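You operate a simulated robot arm through the tools that you are given. There is no shell and no other tool. Be economical: measure what you need, move in short steps, check, and stop when the job is done.

Carry out the task below with a simulated two-armed robot. There is one attempt and no reset: what you move stays moved.

## Task
Wipe up the spill on the top of the wooden bench with the red rag and put it back.

It is judged by the outcome, as a careful person would: the job done as asked, and still so three seconds after it is handed in. It fails if anything else is knocked over, pushed out of place, dropped, spilled or broken.

## Robot
Two 7-joint arms with two-finger parallel grippers on one trunk, on a base that drives. Base frame: it is fixed to the floor where the robot stands at the start and does not move with it; the origin is under the middle of the robot, x ahead of it, y to its left, z up. Units: m, degrees, N and s.
The left shoulder is at the start at [0.05, 0.165, 1.255], the right one opposite. With the tool pointing down near the work surface each hand reaches from about 0.22 to 0.7 m from the robot's upright axis, wherever it stands, measured 20 degrees to its own side. Payload 3.91 kg a hand.
The TCP of each hand is the grasp point between the finger pads, 0.03 m short of the fingertips. In the tool frame z runs along the fingers and y along their closing line. The gripper opens to 0.11 m. The fingers are 0.02 m wide and 0.01 m thick; the gripper's body (0.048 by 0.112 m) begins 0.055 m behind the TCP.
Orientation is told as [roll, pitch, yaw] about the base's x, y, z axes, in that order, counted from this pose: with the fingers straight down and closing along the base's y, the tool's x points along the base's -x, its y along +y and its z along -z.

## Interface
- The arms move only by the tool servo_tool. It takes "left_plan", "right_plan" or both (then of equal length, played together; a hand with none holds still); each is a list of rows, each a list of 7 numbers: the shift along the base's x, y, z in m, then the turn, a rotation vector about the base's x, y, z in degrees, then the gripper command, from -1 (fully open) to 1 (shut), values between in proportion. In form: [[tx, ty, tz, ax, ay, az, jaw], ...]. A call has 1 to 10 rows; each row shifts and turns the commanded pose from where the row before left it. Each row takes 0.2 s and may step no farther than 0.05 m and 8.6 degrees from the row before; otherwise, or with a gripper value out of range, the whole call is refused. A pose out of reach is approached as far as the arm can. The call stops where the force on the tool passes 40 N (or 10 N more than at its start, if that is more) or the arm is blocked; 0.2 s more then pass. The fingers move at their own pace (about 0.045 m/s each) and stop on an object; they squeeze with about 42 N. The grip force told is the motor's: it shows also when the fingers shut on nothing. Time passes only in rows, and 0.2 s behind the last, so rows that do not move let the fingers close. The reply holds the time, the measured pose of the TCP, the force on the tool along the base axes, the opening and the grip force, in the units named above and with some noise, with the torque about the TCP (base axes, N m) and any sound that the robot's microphone picked up.
- Cameras (640 x 400 px; columns grow to the right, rows downward): "scene" is now at [0.1173, -0.025, 1.4365]; the picture's right is [-0.26, -0.96, 0.00], its down [-0.44, 0.12, -0.89] and it looks along [0.86, -0.23, -0.46] (base axes); focal length 291 px, centre (320, 200). "left" rides on the left gripper at [0.073, -0.017, -0.103] in its tool frame; the picture's right is [0.23, 0.97, 0.00], its down [-0.76, 0.18, -0.62] and it looks along [-0.61, 0.14, 0.78] (tool axes); focal length 222 px, centre (320, 200). "right" rides on the right gripper at [0.072, 0.017, -0.103] in its tool frame; the picture's right is [-0.23, 0.97, 0.00], its down [-0.76, -0.18, -0.62] and it looks along [-0.61, -0.14, 0.78] (tool axes); focal length 222 px, centre (320, 200). There is no depth. A picture from a camera that has moved, and an enlarged one, comes with that camera's place and axes in the base frame and with its lens.
- capture(camera): a new picture of that camera. It takes no simulated time.
- move_column(by): slides the trunk up (or, below 0, down) by that many m; the arms and the scene camera ride with it, the base frame stays. It gives what a move gives, with no picture.
- roll_base(legs): drives the robot by 1 to 6 legs, each [ahead, left, turn to the left] in m, m and degrees, along the robot's own axes; the way and the turn of a leg run together, so that a leg with both is an arc; at most 1.5 m and 180 degrees a leg. The arms and the cameras ride along, it lands a little off, and it stops where it bumps. It gives what a move gives.
- aim_head(pan, tilt): turns the head with the scene camera to pan (to the left, within 80 degrees either way) and tilt (down, from -29 to 69), counted from straight ahead of the robot. It gives what a move gives.
- inspect(camera, box): a new picture of the part [left, top, right, bottom] of that camera's present view, enlarged. It takes no simulated time.
- sign_off(): hands the job in; it is judged then, once.

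Go step by step. Nothing tells you exact positions but the pictures and the camera data: compare them with the known pose of the tool, close in by small moves and look again before you grip or let go. The budget is 120 turns and 88 pictures, counting those below and the enlarged ones. Unless the task says otherwise, let go and move clear before handing in, and close with one line.

The tools are called after "Request:" as a command line: name --argument value ..., lists and objects as JSON in quotes. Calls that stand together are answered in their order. servo_tool: Moves the arms, as the interface text tells. Its arguments: {"type":"object","properties":{"left_plan":{"type":"array","items":{"type":"array","items":{"type":"number"}}},"right_plan":{"type":"array","items":{"type":"array","items":{"type":"number"}}}},"required":[]} The other tools are called the same way: move_column (by) slides the trunk up or down; roll_base (legs) drives the base; aim_head (pan, tilt) turns the head that bears the scene camera; capture (camera) takes a picture; inspect (camera, box) takes an enlarged picture of a part of a camera's view; sign_off () hands the job in.

At the start:

```text
t: 0.0
left_tool_pos: [0.4164, -0.0016, 1.2474]
left_ee_rot: [0.0, 0.1, 0.1]
left_wrist_force: [0.6, 0.2, 0.1]
left_moment: [0.0, 0.03, -0.03]
left_width: 0.11
left_grip_force: 0.0
right_tool_pos: [0.3654, -0.312, 1.2143]
right_ee_rot: [0.1, 0.0, 0.0]
right_wrist_force: [0.8, 0.1, 0.1]
right_moment: [0.01, -0.02, 0.0]
right_width: 0.1102
right_grip_force: 0.0
trunk travel left (down, up): [-0.475, 0.028]
robot x, y, heading: [-0.0018, 0.0004, -0.1]
head pan, tilt: [-15.3, 27.3]
```

scene: 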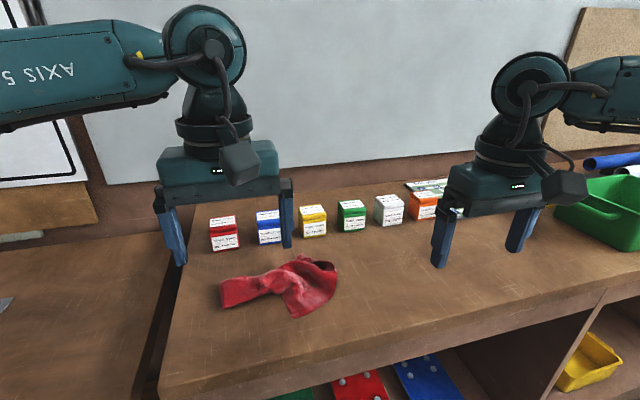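
right: 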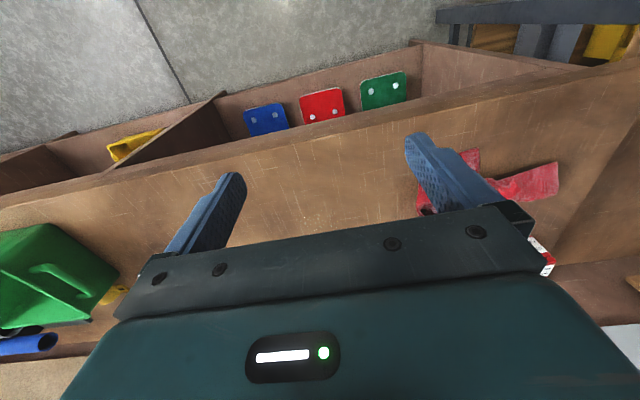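
left: 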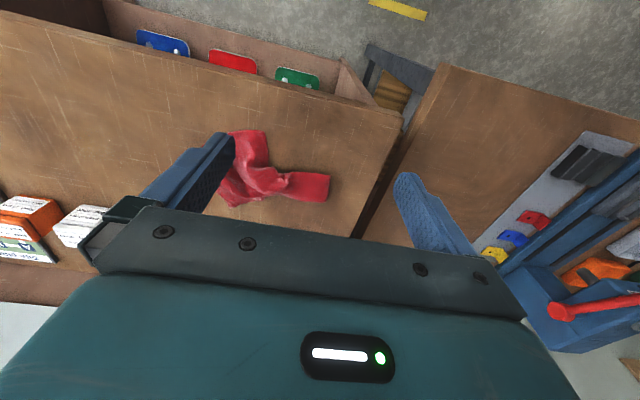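

I see the red rag on a wooden bench ahead, with a row of boxes behind it, and another bench to the left; no spill is obvious yet. I'll look around.

Request:
aim_head --pan -40 --tilt 35

Request:
capture --camera "scene"

Request:
aim_head --pan 40 --tilt 35

Request:
capture --camera "scene"

Request:
aim_head --pan -5 --tilt 45

Request:
capture --camera "scene"

```text
t: 0.9
left_tool_pos: [0.4166, -0.0022, 1.2465]
left_ee_rot: [0.0, 0.0, 0.1]
left_wrist_force: [1.0, -0.6, -0.7]
left_moment: [0.0, 0.0, 0.0]
left_width: 0.1098
left_grip_force: 0.1
right_tool_pos: [0.3658, -0.3106, 1.2152]
right_ee_rot: [0.2, 0.0, 0.0]
right_wrist_force: [-0.3, -0.4, 0.0]
right_moment: [-0.01, 0.02, 0.01]
right_width: 0.1102
right_grip_force: 0.0
trunk travel left (down, up): [-0.475, 0.028]
robot x, y, heading: [-0.0002, -0.0, 0.1]
head pan, tilt: [-40.0, 35.0]
```

```text
84 pictures are left
camera scene: at [0.0966, -0.0574, 1.4245], right [-0.64, -0.77, 0.0], down [-0.44, 0.37, -0.82], along [0.63, -0.53, -0.57], focal length 291 px, centre (320, 200)
```

scene: 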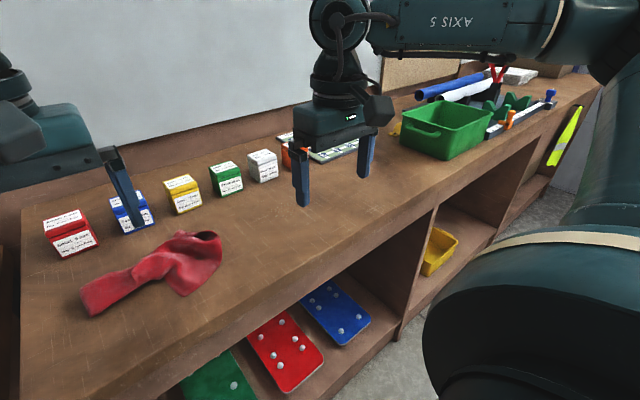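

```text
t: 2.4
left_tool_pos: [0.4167, -0.0022, 1.2461]
left_ee_rot: [-0.1, -0.1, 0.0]
left_wrist_force: [-0.2, -0.5, 0.1]
left_moment: [0.0, 0.01, 0.03]
left_width: 0.11
left_grip_force: 0.1
right_tool_pos: [0.3652, -0.3109, 1.2141]
right_ee_rot: [0.1, 0.0, 0.1]
right_wrist_force: [0.1, -0.2, -1.0]
right_moment: [-0.01, -0.02, 0.02]
right_width: 0.11
right_grip_force: 0.1
trunk travel left (down, up): [-0.475, 0.028]
robot x, y, heading: [-0.0021, 0.0042, 0.1]
head pan, tilt: [40.0, 35.0]
```

```text
83 pictures are left
camera scene: at [0.0966, 0.0557, 1.4245], right [0.64, -0.77, 0.0], down [-0.44, -0.37, -0.82], along [0.63, 0.53, -0.57], focal length 291 px, centre (320, 200)
```

scene: 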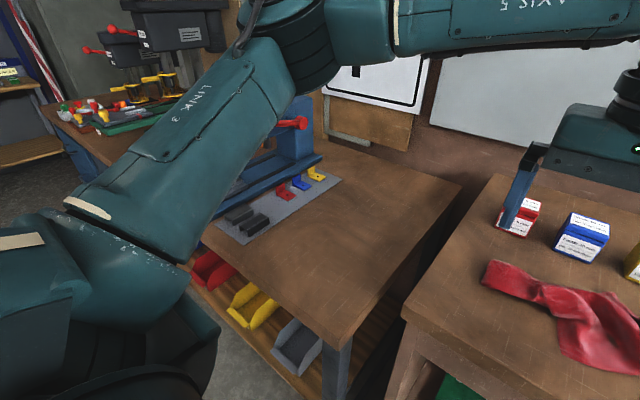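

```text
t: 3.5
left_tool_pos: [0.4164, -0.0015, 1.2464]
left_ee_rot: [0.0, 0.0, 0.2]
left_wrist_force: [0.0, 0.5, -0.9]
left_moment: [0.05, 0.0, 0.0]
left_width: 0.1099
left_grip_force: 0.1
right_tool_pos: [0.3658, -0.3111, 1.214]
right_ee_rot: [0.1, 0.0, 0.1]
right_wrist_force: [-0.7, -0.3, -0.3]
right_moment: [-0.01, 0.03, 0.0]
right_width: 0.1101
right_grip_force: 0.1
trunk travel left (down, up): [-0.475, 0.028]
robot x, y, heading: [0.0006, 0.0017, -0.3]
head pan, tilt: [-5.0, 45.0]
```

```text
82 pictures are left
camera scene: at [0.1101, -0.0079, 1.4097], right [-0.09, -1.0, 0.0], down [-0.7, 0.06, -0.71], along [0.7, -0.06, -0.71], focal length 291 px, centre (320, 200)
```

scene: 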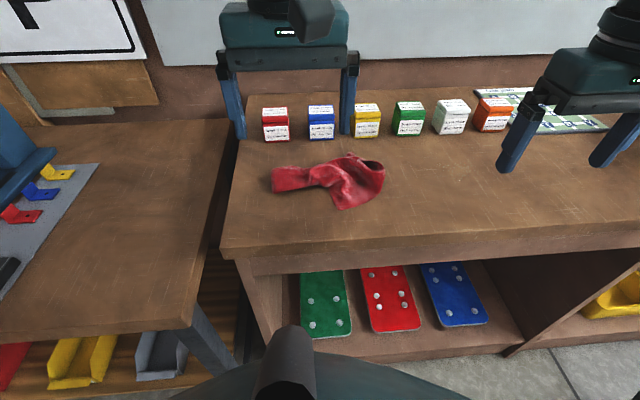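

No spill is clear yet; there's something yellow near the green bin, and a third bench far left. I'll zoom in.

Request:
aim_head --pan -50 --tilt 25

Request:
inspect --camera "scene" --box '[200, 80, 600, 330]'

Request:
inspect --camera "right" --box '[0, 100, 320, 300]'

Request:
inspect --camera "left" --box '[0, 20, 400, 270]'

Request:
aim_head --pan 75 --tilt 25

Request:
capture --camera "scene"

```text
t: 4.7
left_tool_pos: [0.4158, -0.002, 1.2464]
left_ee_rot: [0.0, 0.0, 0.2]
left_wrist_force: [-0.4, -0.5, -0.4]
left_moment: [0.01, 0.03, 0.04]
left_width: 0.1103
left_grip_force: 0.1
right_tool_pos: [0.365, -0.3118, 1.2141]
right_ee_rot: [0.0, 0.0, 0.1]
right_wrist_force: [-1.1, -0.2, 0.6]
right_moment: [-0.01, 0.0, 0.01]
right_width: 0.1103
right_grip_force: 0.0
trunk travel left (down, up): [-0.475, 0.028]
robot x, y, heading: [0.0004, 0.0012, -0.1]
head pan, tilt: [-50.0, 25.0]
```

```text
1.60 times, centred on (400, 205) of scene
camera zoom: at [0.0884, -0.0714, 1.4402], right [-0.77, -0.64, 0.0], down [-0.27, 0.32, -0.91], along [0.58, -0.69, -0.42], focal length 466 px, centre (192, 192)
```

zoom: 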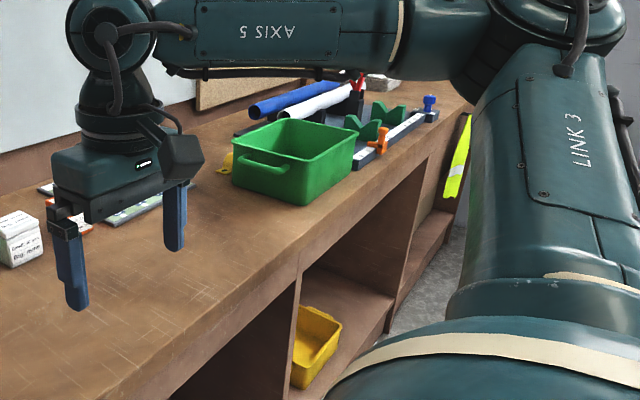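

```text
2.00 times, centred on (160, 200) of right
camera zoom: at [0.2947, -0.2933, 1.3181], right [0.23, 0.97, 0.0], down [0.76, -0.18, 0.62], along [0.61, -0.14, -0.78], focal length 444 px, centre (640, 200)
```

zoom: 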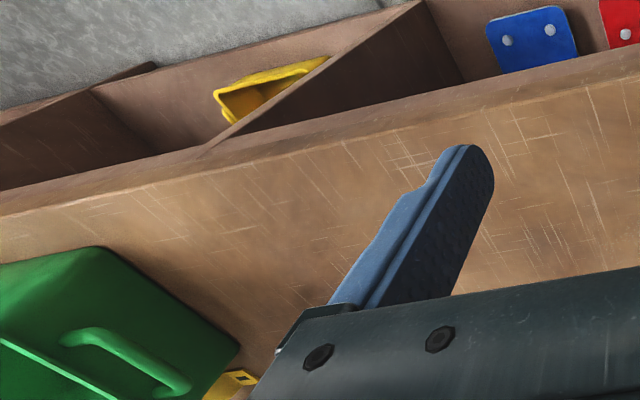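

```text
1.60 times, centred on (200, 145) of left
camera zoom: at [0.3443, -0.0194, 1.3502], right [-0.23, 0.97, 0.0], down [0.76, 0.18, 0.62], along [0.61, 0.14, -0.78], focal length 355 px, centre (512, 288)
```

zoom: 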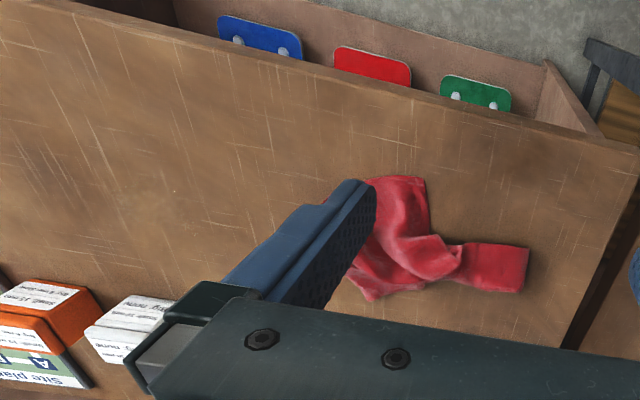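

```text
t: 6.7
left_tool_pos: [0.4178, -0.0009, 1.2471]
left_ee_rot: [0.0, 0.1, 0.1]
left_wrist_force: [0.0, -0.1, 0.9]
left_moment: [-0.01, 0.02, 0.01]
left_width: 0.1101
left_grip_force: 0.0
right_tool_pos: [0.3666, -0.3112, 1.2149]
right_ee_rot: [0.0, 0.0, 0.2]
right_wrist_force: [-1.1, 0.7, 0.5]
right_moment: [-0.02, -0.01, 0.01]
right_width: 0.1102
right_grip_force: 0.1
trunk travel left (down, up): [-0.475, 0.028]
robot x, y, heading: [0.0009, -0.0003, -0.5]
head pan, tilt: [75.0, 25.0]
```

```text
78 pictures are left
camera scene: at [0.053, 0.0881, 1.4402], right [0.97, -0.26, 0.0], down [-0.11, -0.41, -0.91], along [0.23, 0.88, -0.42], focal length 291 px, centre (320, 200)
```

scene: 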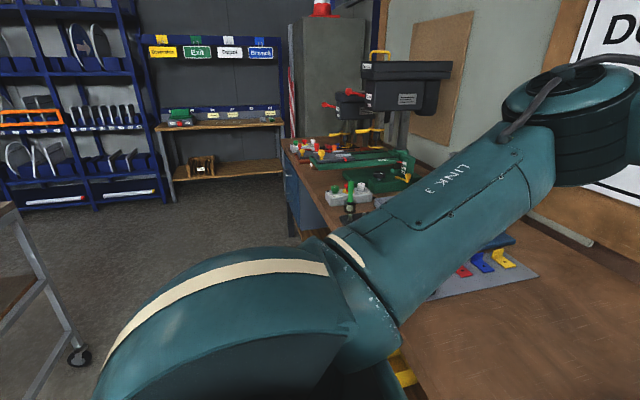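

The room is large, but the spill may be a faint clear one on the rag's bench. I'll look closer at the bench surface.

Request:
aim_head --pan -20 --tilt 45

Request:
inspect --camera "scene" --box '[120, 80, 440, 280]'

Request:
inspect --camera "scene" --box '[320, 80, 640, 280]'

Request:
aim_head --pan -78 --tilt 30

Request:
capture --camera "scene"

Request:
aim_head --pan 20 --tilt 45

Request:
inspect --camera "scene" --box '[60, 20, 540, 320]'

```text
t: 8.4
left_tool_pos: [0.4172, -0.0019, 1.2455]
left_ee_rot: [0.0, 0.0, 0.1]
left_wrist_force: [-0.2, 0.2, -0.7]
left_moment: [-0.01, -0.01, -0.01]
left_width: 0.11
left_grip_force: 0.0
right_tool_pos: [0.366, -0.3113, 1.2155]
right_ee_rot: [0.1, 0.0, 0.1]
right_wrist_force: [0.1, 1.0, 0.5]
right_moment: [0.02, -0.03, 0.04]
right_width: 0.1097
right_grip_force: 0.1
trunk travel left (down, up): [-0.475, 0.028]
robot x, y, heading: [0.0024, 0.0023, -0.0]
head pan, tilt: [-20.0, 45.0]
```

```text
2.00 times, centred on (280, 180) of scene
camera zoom: at [0.1055, -0.0287, 1.4096], right [-0.34, -0.94, 0.0], down [-0.66, 0.24, -0.71], along [0.66, -0.24, -0.71], focal length 582 px, centre (400, 240)
```

zoom: 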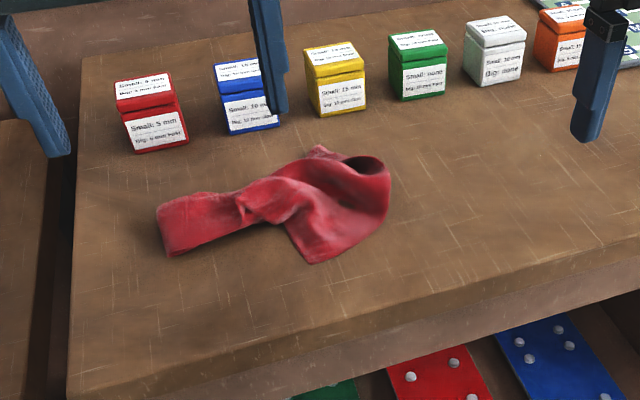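

```text
2.00 times, centred on (480, 180) of scene
camera zoom: at [0.1055, -0.0287, 1.4096], right [-0.34, -0.94, 0.0], down [-0.66, 0.24, -0.71], along [0.66, -0.24, -0.71], focal length 582 px, centre (0, 240)
```

zoom: 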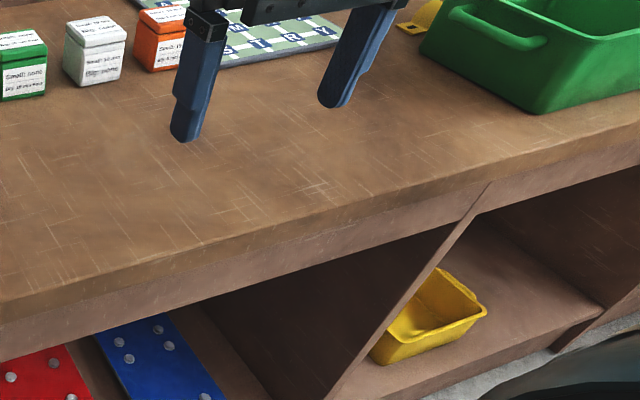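

```text
t: 9.7
left_tool_pos: [0.4173, -0.0023, 1.2465]
left_ee_rot: [-0.1, 0.0, 0.1]
left_wrist_force: [-0.4, -0.1, -0.7]
left_moment: [0.03, 0.01, 0.0]
left_width: 0.1102
left_grip_force: 0.1
right_tool_pos: [0.3662, -0.311, 1.2143]
right_ee_rot: [0.1, 0.0, 0.1]
right_wrist_force: [-0.1, 0.2, 0.0]
right_moment: [-0.03, -0.02, 0.0]
right_width: 0.1101
right_grip_force: 0.1
trunk travel left (down, up): [-0.475, 0.028]
robot x, y, heading: [0.0046, -0.0025, -0.1]
head pan, tilt: [-78.0, 30.0]
```

```text
75 pictures are left
camera scene: at [0.048, -0.0894, 1.4322], right [-0.98, -0.21, 0.0], down [-0.1, 0.49, -0.87], along [0.18, -0.85, -0.5], focal length 291 px, centre (320, 200)
```

scene: 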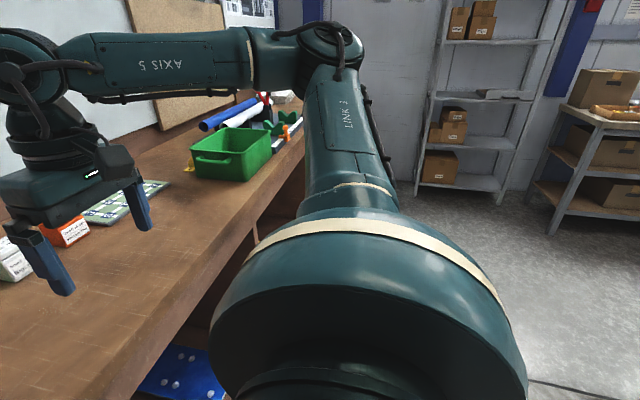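

```text
t: 11.4
left_tool_pos: [0.4169, -0.0026, 1.2459]
left_ee_rot: [0.0, 0.0, 0.1]
left_wrist_force: [0.4, 0.0, -0.1]
left_moment: [-0.04, 0.01, -0.02]
left_width: 0.1101
left_grip_force: 0.0
right_tool_pos: [0.3672, -0.3107, 1.2156]
right_ee_rot: [0.1, 0.1, 0.2]
right_wrist_force: [0.8, -0.3, 0.0]
right_moment: [0.04, 0.01, -0.03]
right_width: 0.1102
right_grip_force: 0.0
trunk travel left (down, up): [-0.475, 0.028]
robot x, y, heading: [-0.0019, 0.0016, -0.2]
head pan, tilt: [20.0, 45.0]
```

```text
1.33 times, centred on (300, 170) of scene
camera zoom: at [0.1055, 0.0269, 1.4096], right [0.34, -0.94, 0.0], down [-0.66, -0.24, -0.71], along [0.66, 0.24, -0.71], focal length 388 px, centre (347, 240)
```

zoom: 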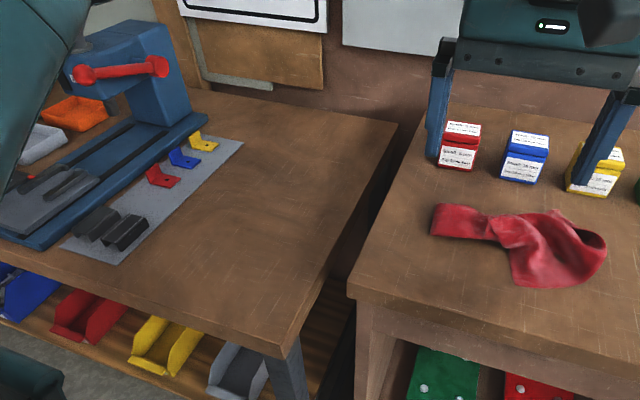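

Still no clear spill on these two benches, so I'll turn the robot to see what is behind it.

Request:
roll_base --legs '[[0, 0, -100]]'

Request:
aim_head --pan -60 --tilt 25

Request:
capture --camera "scene"

Request:
aim_head --pan 0 --tilt 25

Request:
capture --camera "scene"

Request:
aim_head --pan 60 --tilt 35

Request:
capture --camera "scene"

```text
t: 16.1
left_tool_pos: [-0.0804, -0.4094, 1.2468]
left_ee_rot: [0.0, -0.1, -100.8]
left_wrist_force: [-0.3, 0.4, -0.2]
left_moment: [-0.01, 0.02, -0.02]
left_width: 0.1097
left_grip_force: 0.0
right_tool_pos: [-0.3742, -0.3012, 1.2143]
right_ee_rot: [0.1, 0.0, -100.7]
right_wrist_force: [-0.3, 0.5, 0.5]
right_moment: [-0.02, 0.01, 0.01]
right_width: 0.1102
right_grip_force: 0.1
trunk travel left (down, up): [-0.475, 0.028]
robot x, y, heading: [-0.0023, -0.0007, -100.8]
head pan, tilt: [20.0, 45.0]
```

```text
t: 17.6
left_tool_pos: [-0.0793, -0.4092, 1.2479]
left_ee_rot: [0.0, -0.1, -100.7]
left_wrist_force: [1.0, -0.4, 1.1]
left_moment: [-0.04, 0.0, 0.01]
left_width: 0.11
left_grip_force: 0.0
right_tool_pos: [-0.3743, -0.3008, 1.2152]
right_ee_rot: [0.1, -0.1, -100.7]
right_wrist_force: [0.0, 0.1, 0.7]
right_moment: [0.0, 0.01, 0.02]
right_width: 0.1102
right_grip_force: 0.0
trunk travel left (down, up): [-0.475, 0.028]
robot x, y, heading: [-0.0022, -0.0018, -100.8]
head pan, tilt: [-60.0, 25.0]
```

```text
73 pictures are left
camera scene: at [-0.0927, -0.0601, 1.4402], right [-0.33, 0.94, 0.0], down [0.4, 0.14, -0.91], along [-0.86, -0.3, -0.42], focal length 291 px, centre (320, 200)
```

scene: 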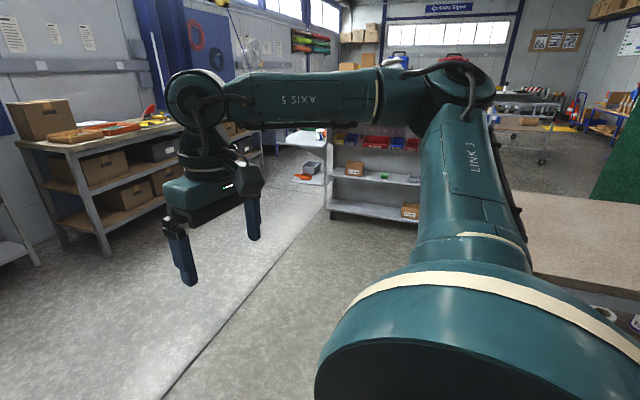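

```text
t: 18.9
left_tool_pos: [-0.0802, -0.4093, 1.2458]
left_ee_rot: [0.1, -0.1, -100.7]
left_wrist_force: [0.0, -0.2, 0.5]
left_moment: [-0.01, 0.03, 0.03]
left_width: 0.1101
left_grip_force: 0.0
right_tool_pos: [-0.3745, -0.3011, 1.2145]
right_ee_rot: [0.0, 0.0, -100.6]
right_wrist_force: [0.2, -0.6, 0.1]
right_moment: [-0.01, -0.01, -0.02]
right_width: 0.11
right_grip_force: 0.0
trunk travel left (down, up): [-0.475, 0.028]
robot x, y, heading: [-0.0035, 0.0004, -100.8]
head pan, tilt: [0.0, 25.0]
```

```text
72 pictures are left
camera scene: at [-0.023, -0.1202, 1.4402], right [-0.98, 0.19, 0.0], down [0.08, 0.42, -0.91], along [-0.17, -0.89, -0.42], focal length 291 px, centre (320, 200)
```

scene: 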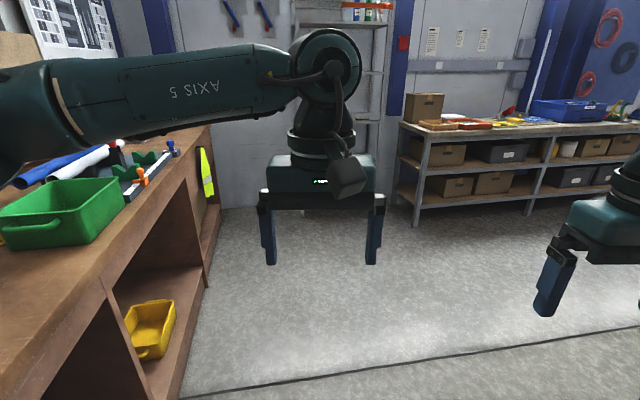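

```text
t: 20.2
left_tool_pos: [-0.0799, -0.409, 1.2462]
left_ee_rot: [0.0, 0.0, -100.7]
left_wrist_force: [-0.3, 0.0, 0.1]
left_moment: [0.01, -0.02, -0.04]
left_width: 0.11
left_grip_force: 0.0
right_tool_pos: [-0.3747, -0.3008, 1.2148]
right_ee_rot: [0.0, 0.0, -100.7]
right_wrist_force: [-0.4, -0.4, -0.1]
right_moment: [0.03, 0.01, 0.01]
right_width: 0.1101
right_grip_force: 0.1
trunk travel left (down, up): [-0.475, 0.028]
robot x, y, heading: [-0.0006, 0.0023, -100.8]
head pan, tilt: [60.0, 35.0]
```

```text
71 pictures are left
camera scene: at [0.0609, -0.0873, 1.4245], right [-0.65, -0.76, 0.0], down [-0.43, 0.38, -0.82], along [0.62, -0.54, -0.57], focal length 291 px, centre (320, 200)
```

scene: 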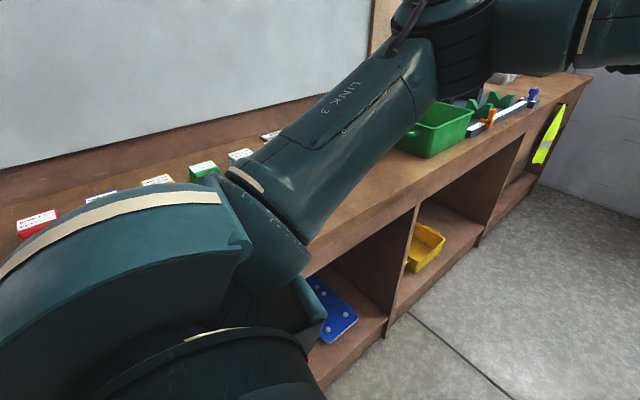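

Behind is another bench with a pale top and a green mat; I'll turn further to see it.

Request:
roll_base --legs '[[0, 0, -80]]'

Request:
aim_head --pan 0 --tilt 35

Request:
capture --camera "scene"

Request:
aim_head --pan -35 --tilt 35

Request:
capture --camera "scene"

Request:
capture --camera "left"

Request:
capture --camera "right"

```text
t: 24.1
left_tool_pos: [-0.4161, 0.0263, 1.2461]
left_ee_rot: [0.0, 0.0, 176.7]
left_wrist_force: [0.4, -0.5, -0.3]
left_moment: [-0.02, -0.01, 0.02]
left_width: 0.11
left_grip_force: 0.0
right_tool_pos: [-0.3471, 0.3325, 1.2151]
right_ee_rot: [0.1, -0.1, 176.7]
right_wrist_force: [1.1, 0.7, -0.6]
right_moment: [-0.01, 0.03, -0.04]
right_width: 0.1103
right_grip_force: 0.1
trunk travel left (down, up): [-0.475, 0.028]
robot x, y, heading: [-0.0014, -0.0022, 176.7]
head pan, tilt: [60.0, 35.0]
```

```text
t: 25.4
left_tool_pos: [-0.4168, 0.0267, 1.2462]
left_ee_rot: [0.0, 0.0, 176.7]
left_wrist_force: [-0.1, -0.1, -0.2]
left_moment: [-0.02, 0.0, -0.01]
left_width: 0.1102
left_grip_force: 0.1
right_tool_pos: [-0.3476, 0.3313, 1.2144]
right_ee_rot: [0.1, 0.0, 176.7]
right_wrist_force: [0.4, -0.2, 0.1]
right_moment: [-0.04, 0.01, 0.01]
right_width: 0.11
right_grip_force: 0.1
trunk travel left (down, up): [-0.475, 0.028]
robot x, y, heading: [0.0009, -0.0018, 176.7]
head pan, tilt: [0.0, 35.0]
```

```text
70 pictures are left
camera scene: at [-0.1174, 0.0059, 1.4245], right [0.06, 1.0, 0.0], down [0.57, -0.03, -0.82], along [-0.82, 0.05, -0.57], focal length 291 px, centre (320, 200)
```

scene: 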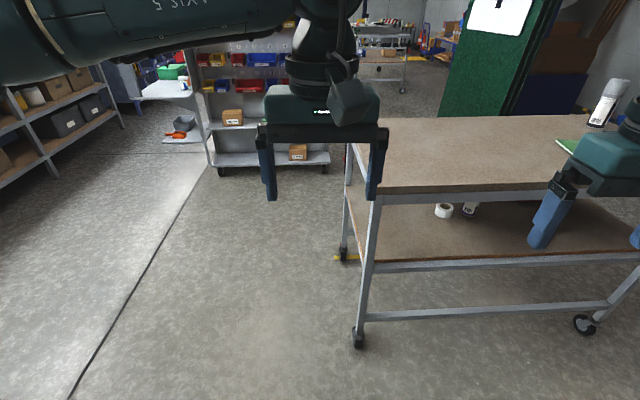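

```text
t: 26.4
left_tool_pos: [-0.4163, 0.0264, 1.2461]
left_ee_rot: [-0.1, 0.0, 176.7]
left_wrist_force: [0.2, 0.2, 0.4]
left_moment: [-0.03, 0.01, 0.03]
left_width: 0.1101
left_grip_force: 0.2
right_tool_pos: [-0.348, 0.3319, 1.2144]
right_ee_rot: [0.1, 0.0, 176.7]
right_wrist_force: [-0.2, -1.0, -1.2]
right_moment: [-0.01, -0.04, 0.01]
right_width: 0.1101
right_grip_force: 0.1
trunk travel left (down, up): [-0.475, 0.028]
robot x, y, heading: [-0.0028, -0.0013, 176.6]
head pan, tilt: [-35.0, 35.0]
```

```text
69 pictures are left
camera scene: at [-0.0986, 0.0554, 1.4245], right [0.62, 0.78, 0.0], down [0.45, -0.36, -0.82], along [-0.64, 0.51, -0.57], focal length 291 px, centre (320, 200)
```

scene: 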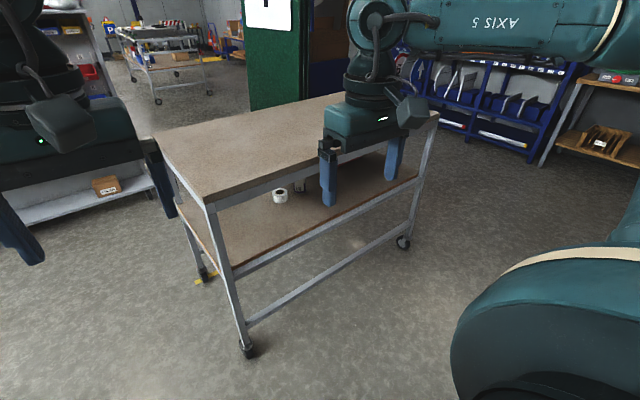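

```text
68 pictures are left
camera left: at [-0.3427, 0.0379, 1.3502], right [0.17, -0.99, 0.0], down [-0.77, -0.13, 0.62], along [-0.61, -0.11, -0.78], focal length 222 px, centre (320, 200)
```

left: 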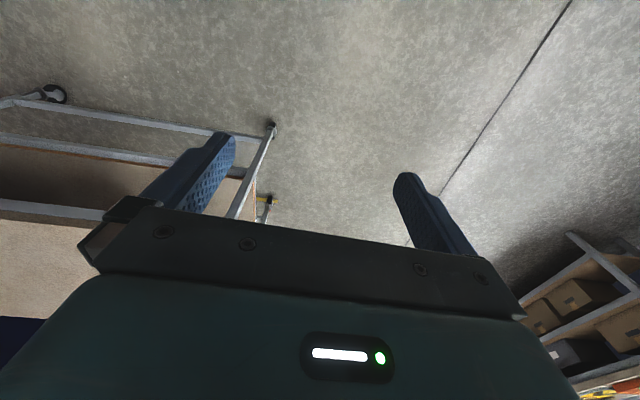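

```text
67 pictures are left
camera right: at [-0.2746, 0.3126, 1.3182], right [-0.28, -0.96, 0.0], down [-0.75, 0.22, 0.62], along [-0.6, 0.17, -0.78], focal length 222 px, centre (320, 200)
```

right: 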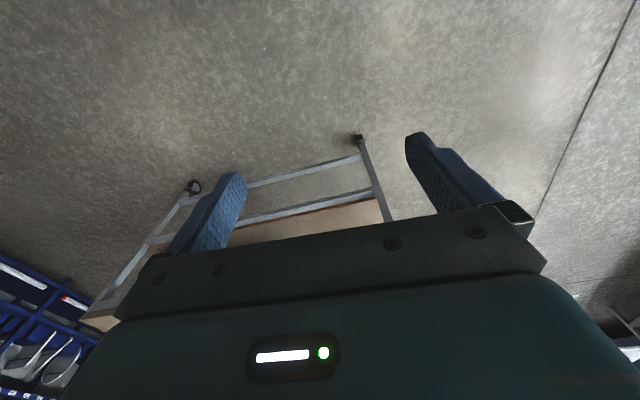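

That is a trolley with a small bottle and mat, no spill. The wooden bench must be the rag's bench; I'll go back and view it from other positions, e.g. shifted to the right.

Request:
roll_base --legs '[[0, 0, 180], [0, 0, 3], [0, -0.5, 0]]'

Request:
aim_head --pan -25 --tilt 40

Request:
capture --camera "scene"

Request:
aim_head --pan 25 --tilt 40

Request:
capture --camera "scene"

Request:
capture --camera "left"

Request:
capture --camera "right"

```text
t: 39.1
left_tool_pos: [0.4231, -0.4944, 1.2464]
left_ee_rot: [0.0, 0.0, 0.8]
left_wrist_force: [0.2, -0.6, 0.0]
left_moment: [0.02, 0.01, -0.04]
left_width: 0.1101
left_grip_force: 0.1
right_tool_pos: [0.3746, -0.8046, 1.2154]
right_ee_rot: [0.2, 0.0, 0.7]
right_wrist_force: [-0.7, 0.1, -1.6]
right_moment: [-0.02, 0.01, -0.01]
right_width: 0.1101
right_grip_force: 0.0
trunk travel left (down, up): [-0.475, 0.028]
robot x, y, heading: [0.0066, -0.4967, 0.6]
head pan, tilt: [-35.0, 35.0]
```

```text
t: 39.9
left_tool_pos: [0.4228, -0.4945, 1.2474]
left_ee_rot: [-0.1, 0.1, 0.7]
left_wrist_force: [1.0, 0.2, 0.2]
left_moment: [0.02, -0.02, 0.04]
left_width: 0.11
left_grip_force: 0.0
right_tool_pos: [0.3748, -0.8036, 1.2155]
right_ee_rot: [0.2, 0.1, 0.6]
right_wrist_force: [0.4, 0.0, -0.2]
right_moment: [0.02, 0.0, 0.01]
right_width: 0.1097
right_grip_force: 0.1
trunk travel left (down, up): [-0.475, 0.028]
robot x, y, heading: [0.0073, -0.4996, 0.6]
head pan, tilt: [-25.0, 40.0]
```

```text
66 pictures are left
camera scene: at [0.112, -0.532, 1.4169], right [-0.41, -0.91, 0.0], down [-0.58, 0.27, -0.77], along [0.7, -0.32, -0.64], focal length 291 px, centre (320, 200)
```

scene: 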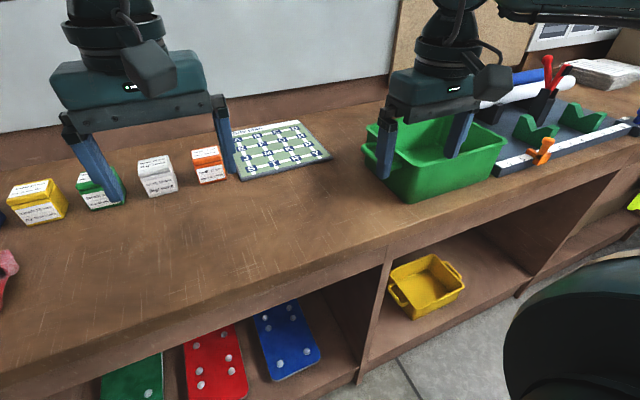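

```text
t: 41.0
left_tool_pos: [0.4215, -0.4934, 1.2465]
left_ee_rot: [-0.2, 0.0, 0.7]
left_wrist_force: [-0.2, 0.0, 0.4]
left_moment: [0.0, 0.0, 0.0]
left_width: 0.1098
left_grip_force: 0.1
right_tool_pos: [0.3746, -0.8046, 1.2156]
right_ee_rot: [0.2, -0.1, 0.7]
right_wrist_force: [-0.8, 0.4, 0.8]
right_moment: [-0.02, 0.02, 0.0]
right_width: 0.1099
right_grip_force: 0.1
trunk travel left (down, up): [-0.475, 0.028]
robot x, y, heading: [0.0098, -0.4971, 0.8]
head pan, tilt: [25.0, 40.0]
```

```text
65 pictures are left
camera scene: at [0.1114, -0.4602, 1.4169], right [0.43, -0.9, 0.0], down [-0.58, -0.28, -0.77], along [0.69, 0.33, -0.64], focal length 291 px, centre (320, 200)
```

scene: 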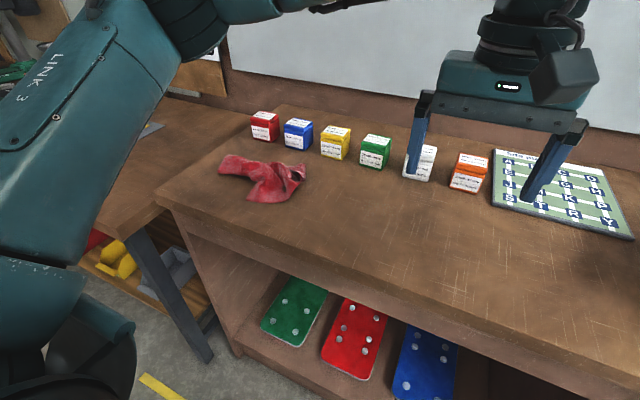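

```text
64 pictures are left
camera left: at [0.3501, -0.5121, 1.3502], right [-0.24, 0.97, 0.0], down [0.76, 0.19, 0.62], along [0.61, 0.15, -0.78], focal length 222 px, centre (320, 200)
```

left: 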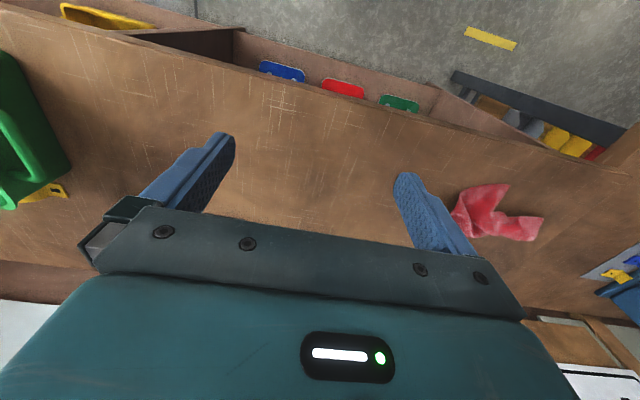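

```text
63 pictures are left
camera right: at [0.3032, -0.7866, 1.3182], right [0.22, 0.98, 0.0], down [0.76, -0.17, 0.62], along [0.61, -0.13, -0.78], focal length 222 px, centre (320, 200)
```

right: 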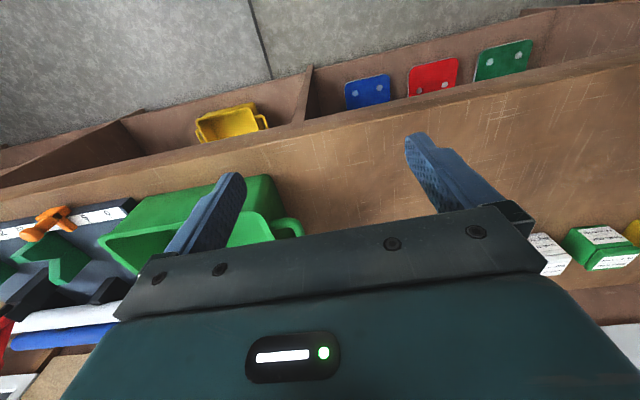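

A possible subtle stain may sit between the rag and the sign board; I'll enlarge the open surface.

Request:
inspect --camera "scene" --box '[280, 150, 480, 275]'

Request:
inspect --camera "scene" --box '[440, 190, 640, 315]'

Request:
inspect --camera "left" --box '[60, 30, 460, 280]'

Request:
inspect --camera "right" --box '[220, 60, 640, 260]'

```text
3.20 times, centred on (380, 212) of scene
camera zoom: at [0.1114, -0.4602, 1.4169], right [0.43, -0.9, 0.0], down [-0.58, -0.28, -0.77], along [0.69, 0.33, -0.64], focal length 931 px, centre (128, 160)
```

zoom: 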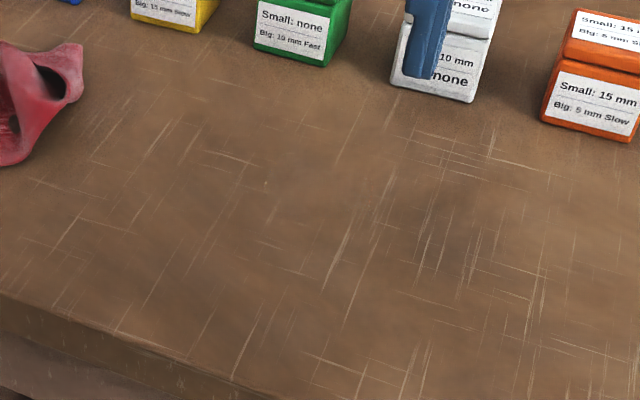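

```text
3.20 times, centred on (540, 252) of scene
camera zoom: at [0.1114, -0.4602, 1.4169], right [0.43, -0.9, 0.0], down [-0.58, -0.28, -0.77], along [0.69, 0.33, -0.64], focal length 931 px, centre (-384, 32)
```

zoom: 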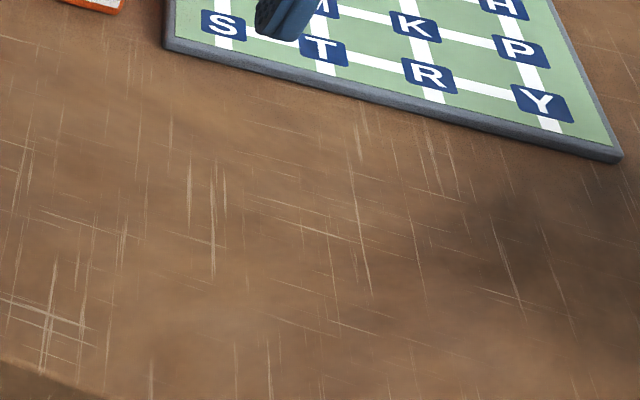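

```text
1.60 times, centred on (260, 155) of left
camera zoom: at [0.3501, -0.5121, 1.3502], right [-0.24, 0.97, 0.0], down [0.76, 0.19, 0.62], along [0.61, 0.15, -0.78], focal length 355 px, centre (416, 272)
```

zoom: 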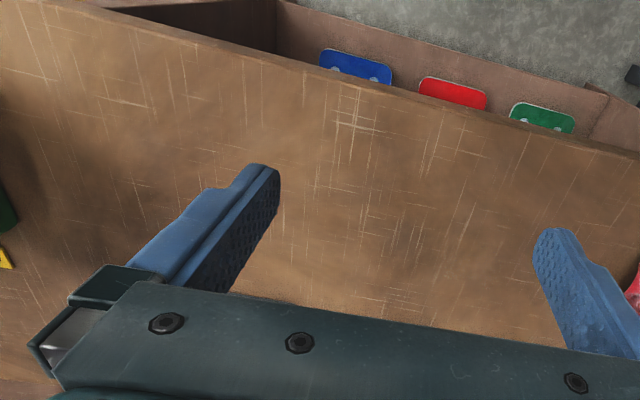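

```text
1.52 times, centred on (430, 160) of right
camera zoom: at [0.3032, -0.7866, 1.3182], right [0.22, 0.98, 0.0], down [0.76, -0.17, 0.62], along [0.61, -0.13, -0.78], focal length 338 px, centre (152, 261)
```

zoom: 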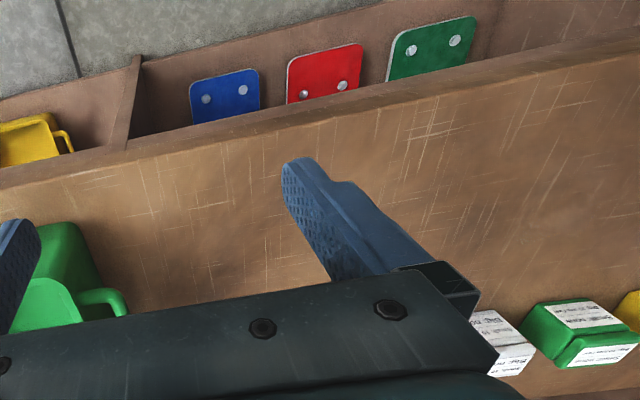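

The central area is clean apart from a dark patch by the bin. I'll move farther right to see the bin's surroundings and the right end of the bench.

Request:
roll_base --legs '[[0, -0.7, 0]]'

Request:
aim_head --pan 0 --tilt 40

Request:
capture --camera "scene"

Request:
aim_head --pan 35 --tilt 35

Request:
capture --camera "scene"

```text
t: 47.6
left_tool_pos: [0.4333, -1.1845, 1.2457]
left_ee_rot: [0.0, 0.0, 1.5]
left_wrist_force: [-0.3, -0.4, -0.4]
left_moment: [-0.02, 0.01, 0.02]
left_width: 0.1101
left_grip_force: 0.1
right_tool_pos: [0.3916, -1.494, 1.2156]
right_ee_rot: [0.2, 0.0, 1.5]
right_wrist_force: [-0.3, -1.4, 0.1]
right_moment: [0.0, 0.01, 0.0]
right_width: 0.1102
right_grip_force: 0.0
trunk travel left (down, up): [-0.475, 0.028]
robot x, y, heading: [0.0181, -1.1927, 1.4]
head pan, tilt: [25.0, 40.0]
```

```text
t: 48.5
left_tool_pos: [0.4331, -1.1827, 1.2468]
left_ee_rot: [-0.2, 0.1, 1.5]
left_wrist_force: [0.2, 0.6, 0.5]
left_moment: [0.0, 0.04, 0.0]
left_width: 0.1099
left_grip_force: 0.0
right_tool_pos: [0.391, -1.4941, 1.2145]
right_ee_rot: [0.2, -0.1, 1.5]
right_wrist_force: [-0.4, -1.0, 0.3]
right_moment: [0.0, 0.01, -0.01]
right_width: 0.1097
right_grip_force: 0.1
trunk travel left (down, up): [-0.475, 0.028]
robot x, y, heading: [0.0165, -1.1903, 1.4]
head pan, tilt: [0.0, 40.0]
```

```text
58 pictures are left
camera scene: at [0.1316, -1.1898, 1.4169], right [0.03, -1.0, 0.0], down [-0.64, -0.02, -0.77], along [0.77, 0.02, -0.64], focal length 291 px, centre (320, 200)
```

scene: 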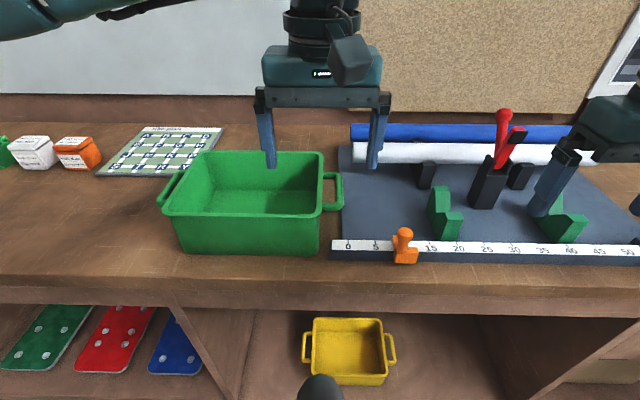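

```text
t: 49.5
left_tool_pos: [0.4339, -1.1835, 1.2459]
left_ee_rot: [-0.1, 0.0, 1.6]
left_wrist_force: [0.2, 0.1, 0.4]
left_moment: [0.0, 0.03, -0.01]
left_width: 0.1099
left_grip_force: 0.0
right_tool_pos: [0.3923, -1.4938, 1.2153]
right_ee_rot: [0.1, 0.0, 1.5]
right_wrist_force: [0.5, -0.2, -0.2]
right_moment: [0.0, 0.01, -0.02]
right_width: 0.1099
right_grip_force: 0.1
trunk travel left (down, up): [-0.475, 0.028]
robot x, y, heading: [0.0174, -1.1917, 1.4]
head pan, tilt: [35.0, 35.0]
```

```text
57 pictures are left
camera scene: at [0.1176, -1.1397, 1.4244], right [0.59, -0.81, 0.0], down [-0.46, -0.34, -0.82], along [0.66, 0.49, -0.57], focal length 291 px, centre (320, 200)
```

scene: 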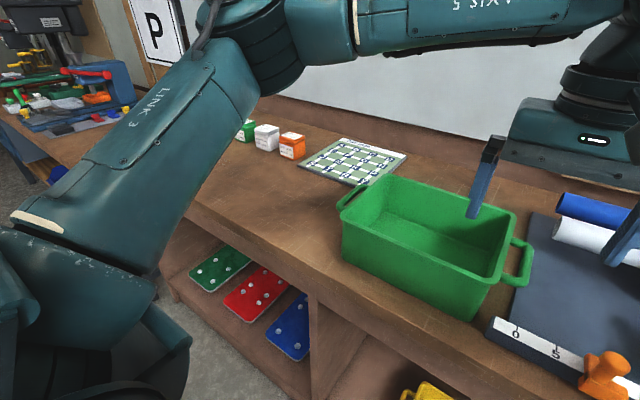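

Nothing spilled here either. I'll go to the left side to check the area hidden by the left arm (the vise bench and beyond).

Request:
roll_base --legs '[[0, 1.2, 0], [-0.1, 0.4, 0]]'

Request:
aim_head --pan 0 --tilt 42

Request:
capture --camera "scene"

Request:
capture --camera "left"

Request:
capture --camera "right"

```text
t: 63.8
left_tool_pos: [0.3053, 0.4017, 1.2467]
left_ee_rot: [-0.2, 0.0, 0.7]
left_wrist_force: [0.0, -0.2, 0.6]
left_moment: [0.0, 0.01, 0.01]
left_width: 0.11
left_grip_force: 0.1
right_tool_pos: [0.2567, 0.0923, 1.2152]
right_ee_rot: [0.1, -0.1, 0.6]
right_wrist_force: [-0.1, -0.6, -0.1]
right_moment: [0.0, -0.02, 0.02]
right_width: 0.1101
right_grip_force: 0.1
trunk travel left (down, up): [-0.475, 0.028]
robot x, y, heading: [-0.1105, 0.398, 0.9]
head pan, tilt: [35.0, 35.0]
```

```text
t: 64.8
left_tool_pos: [0.3055, 0.4005, 1.2461]
left_ee_rot: [-0.2, 0.0, 0.7]
left_wrist_force: [0.1, 0.7, 0.4]
left_moment: [0.04, 0.02, -0.02]
left_width: 0.1101
left_grip_force: 0.1
right_tool_pos: [0.2586, 0.0921, 1.2146]
right_ee_rot: [0.1, 0.0, 0.7]
right_wrist_force: [-0.4, 0.4, -1.1]
right_moment: [-0.02, -0.04, -0.03]
right_width: 0.11
right_grip_force: 0.1
trunk travel left (down, up): [-0.475, 0.028]
robot x, y, heading: [-0.1144, 0.3974, 0.6]
head pan, tilt: [0.0, 42.0]
```

```text
56 pictures are left
camera scene: at [0.0017, 0.3995, 1.414], right [0.01, -1.0, 0.0], down [-0.67, -0.01, -0.74], along [0.74, 0.01, -0.67], focal length 291 px, centre (320, 200)
```

scene: 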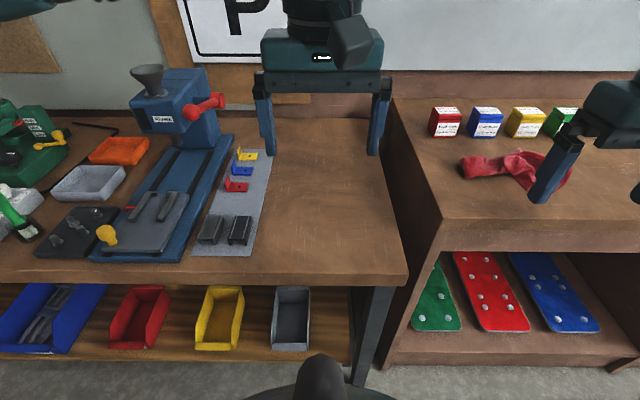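

```text
55 pictures are left
camera left: at [0.2335, 0.3831, 1.3502], right [-0.24, 0.97, 0.0], down [0.76, 0.19, 0.62], along [0.61, 0.15, -0.78], focal length 222 px, centre (320, 200)
```

left: 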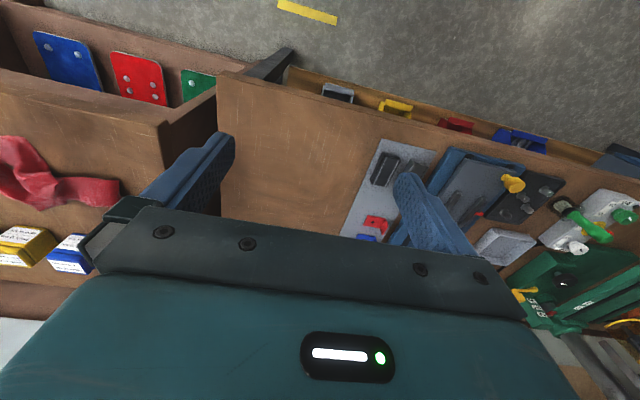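

```text
54 pictures are left
camera right: at [0.1866, 0.1088, 1.3182], right [0.22, 0.98, 0.0], down [0.76, -0.17, 0.62], along [0.61, -0.13, -0.78], focal length 222 px, centre (320, 200)
```

right: 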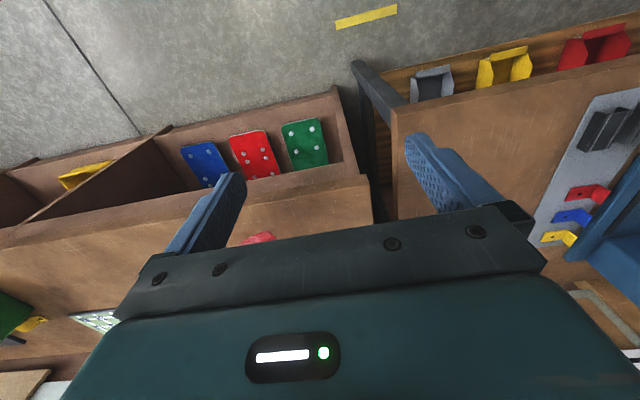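

Also clean. A faint clear film on the rag's bench seems likely, so I'll look at a grazing angle: back away so the arms clear the bench, then lower the trunk.

Request:
roll_base --legs '[[-0.15, -0.8, 0]]'

Request:
capture --camera "scene"

Request:
move_column --by -0.3

Request:
aim_head --pan 0 --tilt 18

Request:
capture --camera "scene"

```text
t: 72.3
left_tool_pos: [0.1534, -0.4133, 1.2467]
left_ee_rot: [-0.1, -0.1, -0.3]
left_wrist_force: [0.5, 0.1, -0.4]
left_moment: [0.0, -0.02, 0.02]
left_width: 0.11
left_grip_force: 0.2
right_tool_pos: [0.1007, -0.7223, 1.2149]
right_ee_rot: [0.1, 0.0, -0.4]
right_wrist_force: [0.0, 0.8, 0.0]
right_moment: [0.0, -0.02, 0.01]
right_width: 0.1098
right_grip_force: 0.1
trunk travel left (down, up): [-0.475, 0.028]
robot x, y, heading: [-0.2665, -0.4093, -0.5]
head pan, tilt: [0.0, 42.0]
```

```text
53 pictures are left
camera scene: at [-0.1503, -0.4106, 1.414], right [-0.01, -1.0, 0.0], down [-0.67, 0.0, -0.74], along [0.74, 0.0, -0.67], focal length 291 px, centre (320, 200)
```

scene: 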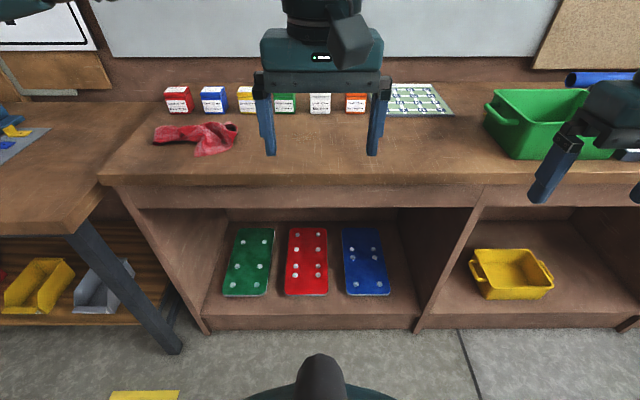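

```text
t: 75.3
left_tool_pos: [0.1542, -0.413, 0.9462]
left_ee_rot: [-0.2, 0.1, -0.3]
left_wrist_force: [0.1, 0.4, 0.3]
left_moment: [0.0, 0.02, 0.0]
left_width: 0.1102
left_grip_force: 0.1
right_tool_pos: [0.1008, -0.7221, 0.9155]
right_ee_rot: [0.1, 0.0, -0.3]
right_wrist_force: [0.0, -0.3, -0.3]
right_moment: [0.0, 0.0, 0.04]
right_width: 0.11
right_grip_force: 0.1
trunk travel left (down, up): [-0.175, 0.328]
robot x, y, heading: [-0.2658, -0.4107, -0.3]
head pan, tilt: [0.0, 42.0]
```

```text
t: 76.2
left_tool_pos: [0.1539, -0.4127, 0.9463]
left_ee_rot: [-0.1, 0.0, -0.3]
left_wrist_force: [0.4, -0.6, -0.7]
left_moment: [0.02, -0.01, 0.03]
left_width: 0.11
left_grip_force: 0.0
right_tool_pos: [0.1015, -0.7223, 0.9155]
right_ee_rot: [0.1, -0.1, -0.2]
right_wrist_force: [0.5, 0.1, -0.1]
right_moment: [0.02, 0.03, 0.02]
right_width: 0.1098
right_grip_force: 0.0
trunk travel left (down, up): [-0.175, 0.328]
robot x, y, heading: [-0.262, -0.4103, -0.2]
head pan, tilt: [0.0, 18.0]
```

```text
52 pictures are left
camera scene: at [-0.1406, -0.4106, 1.1515], right [-0.01, -1.0, 0.0], down [-0.31, 0.0, -0.95], along [0.95, -0.01, -0.31], focal length 291 px, centre (320, 200)
```

scene: 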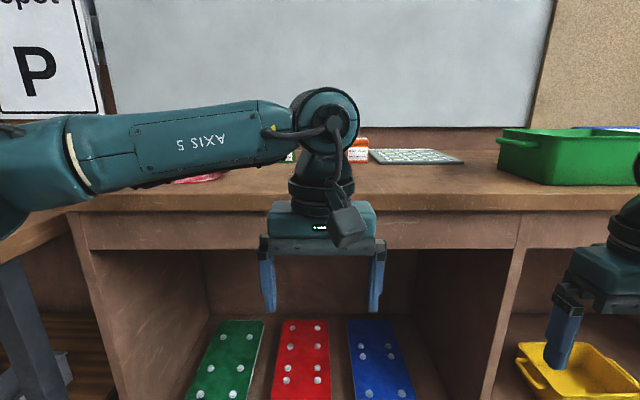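

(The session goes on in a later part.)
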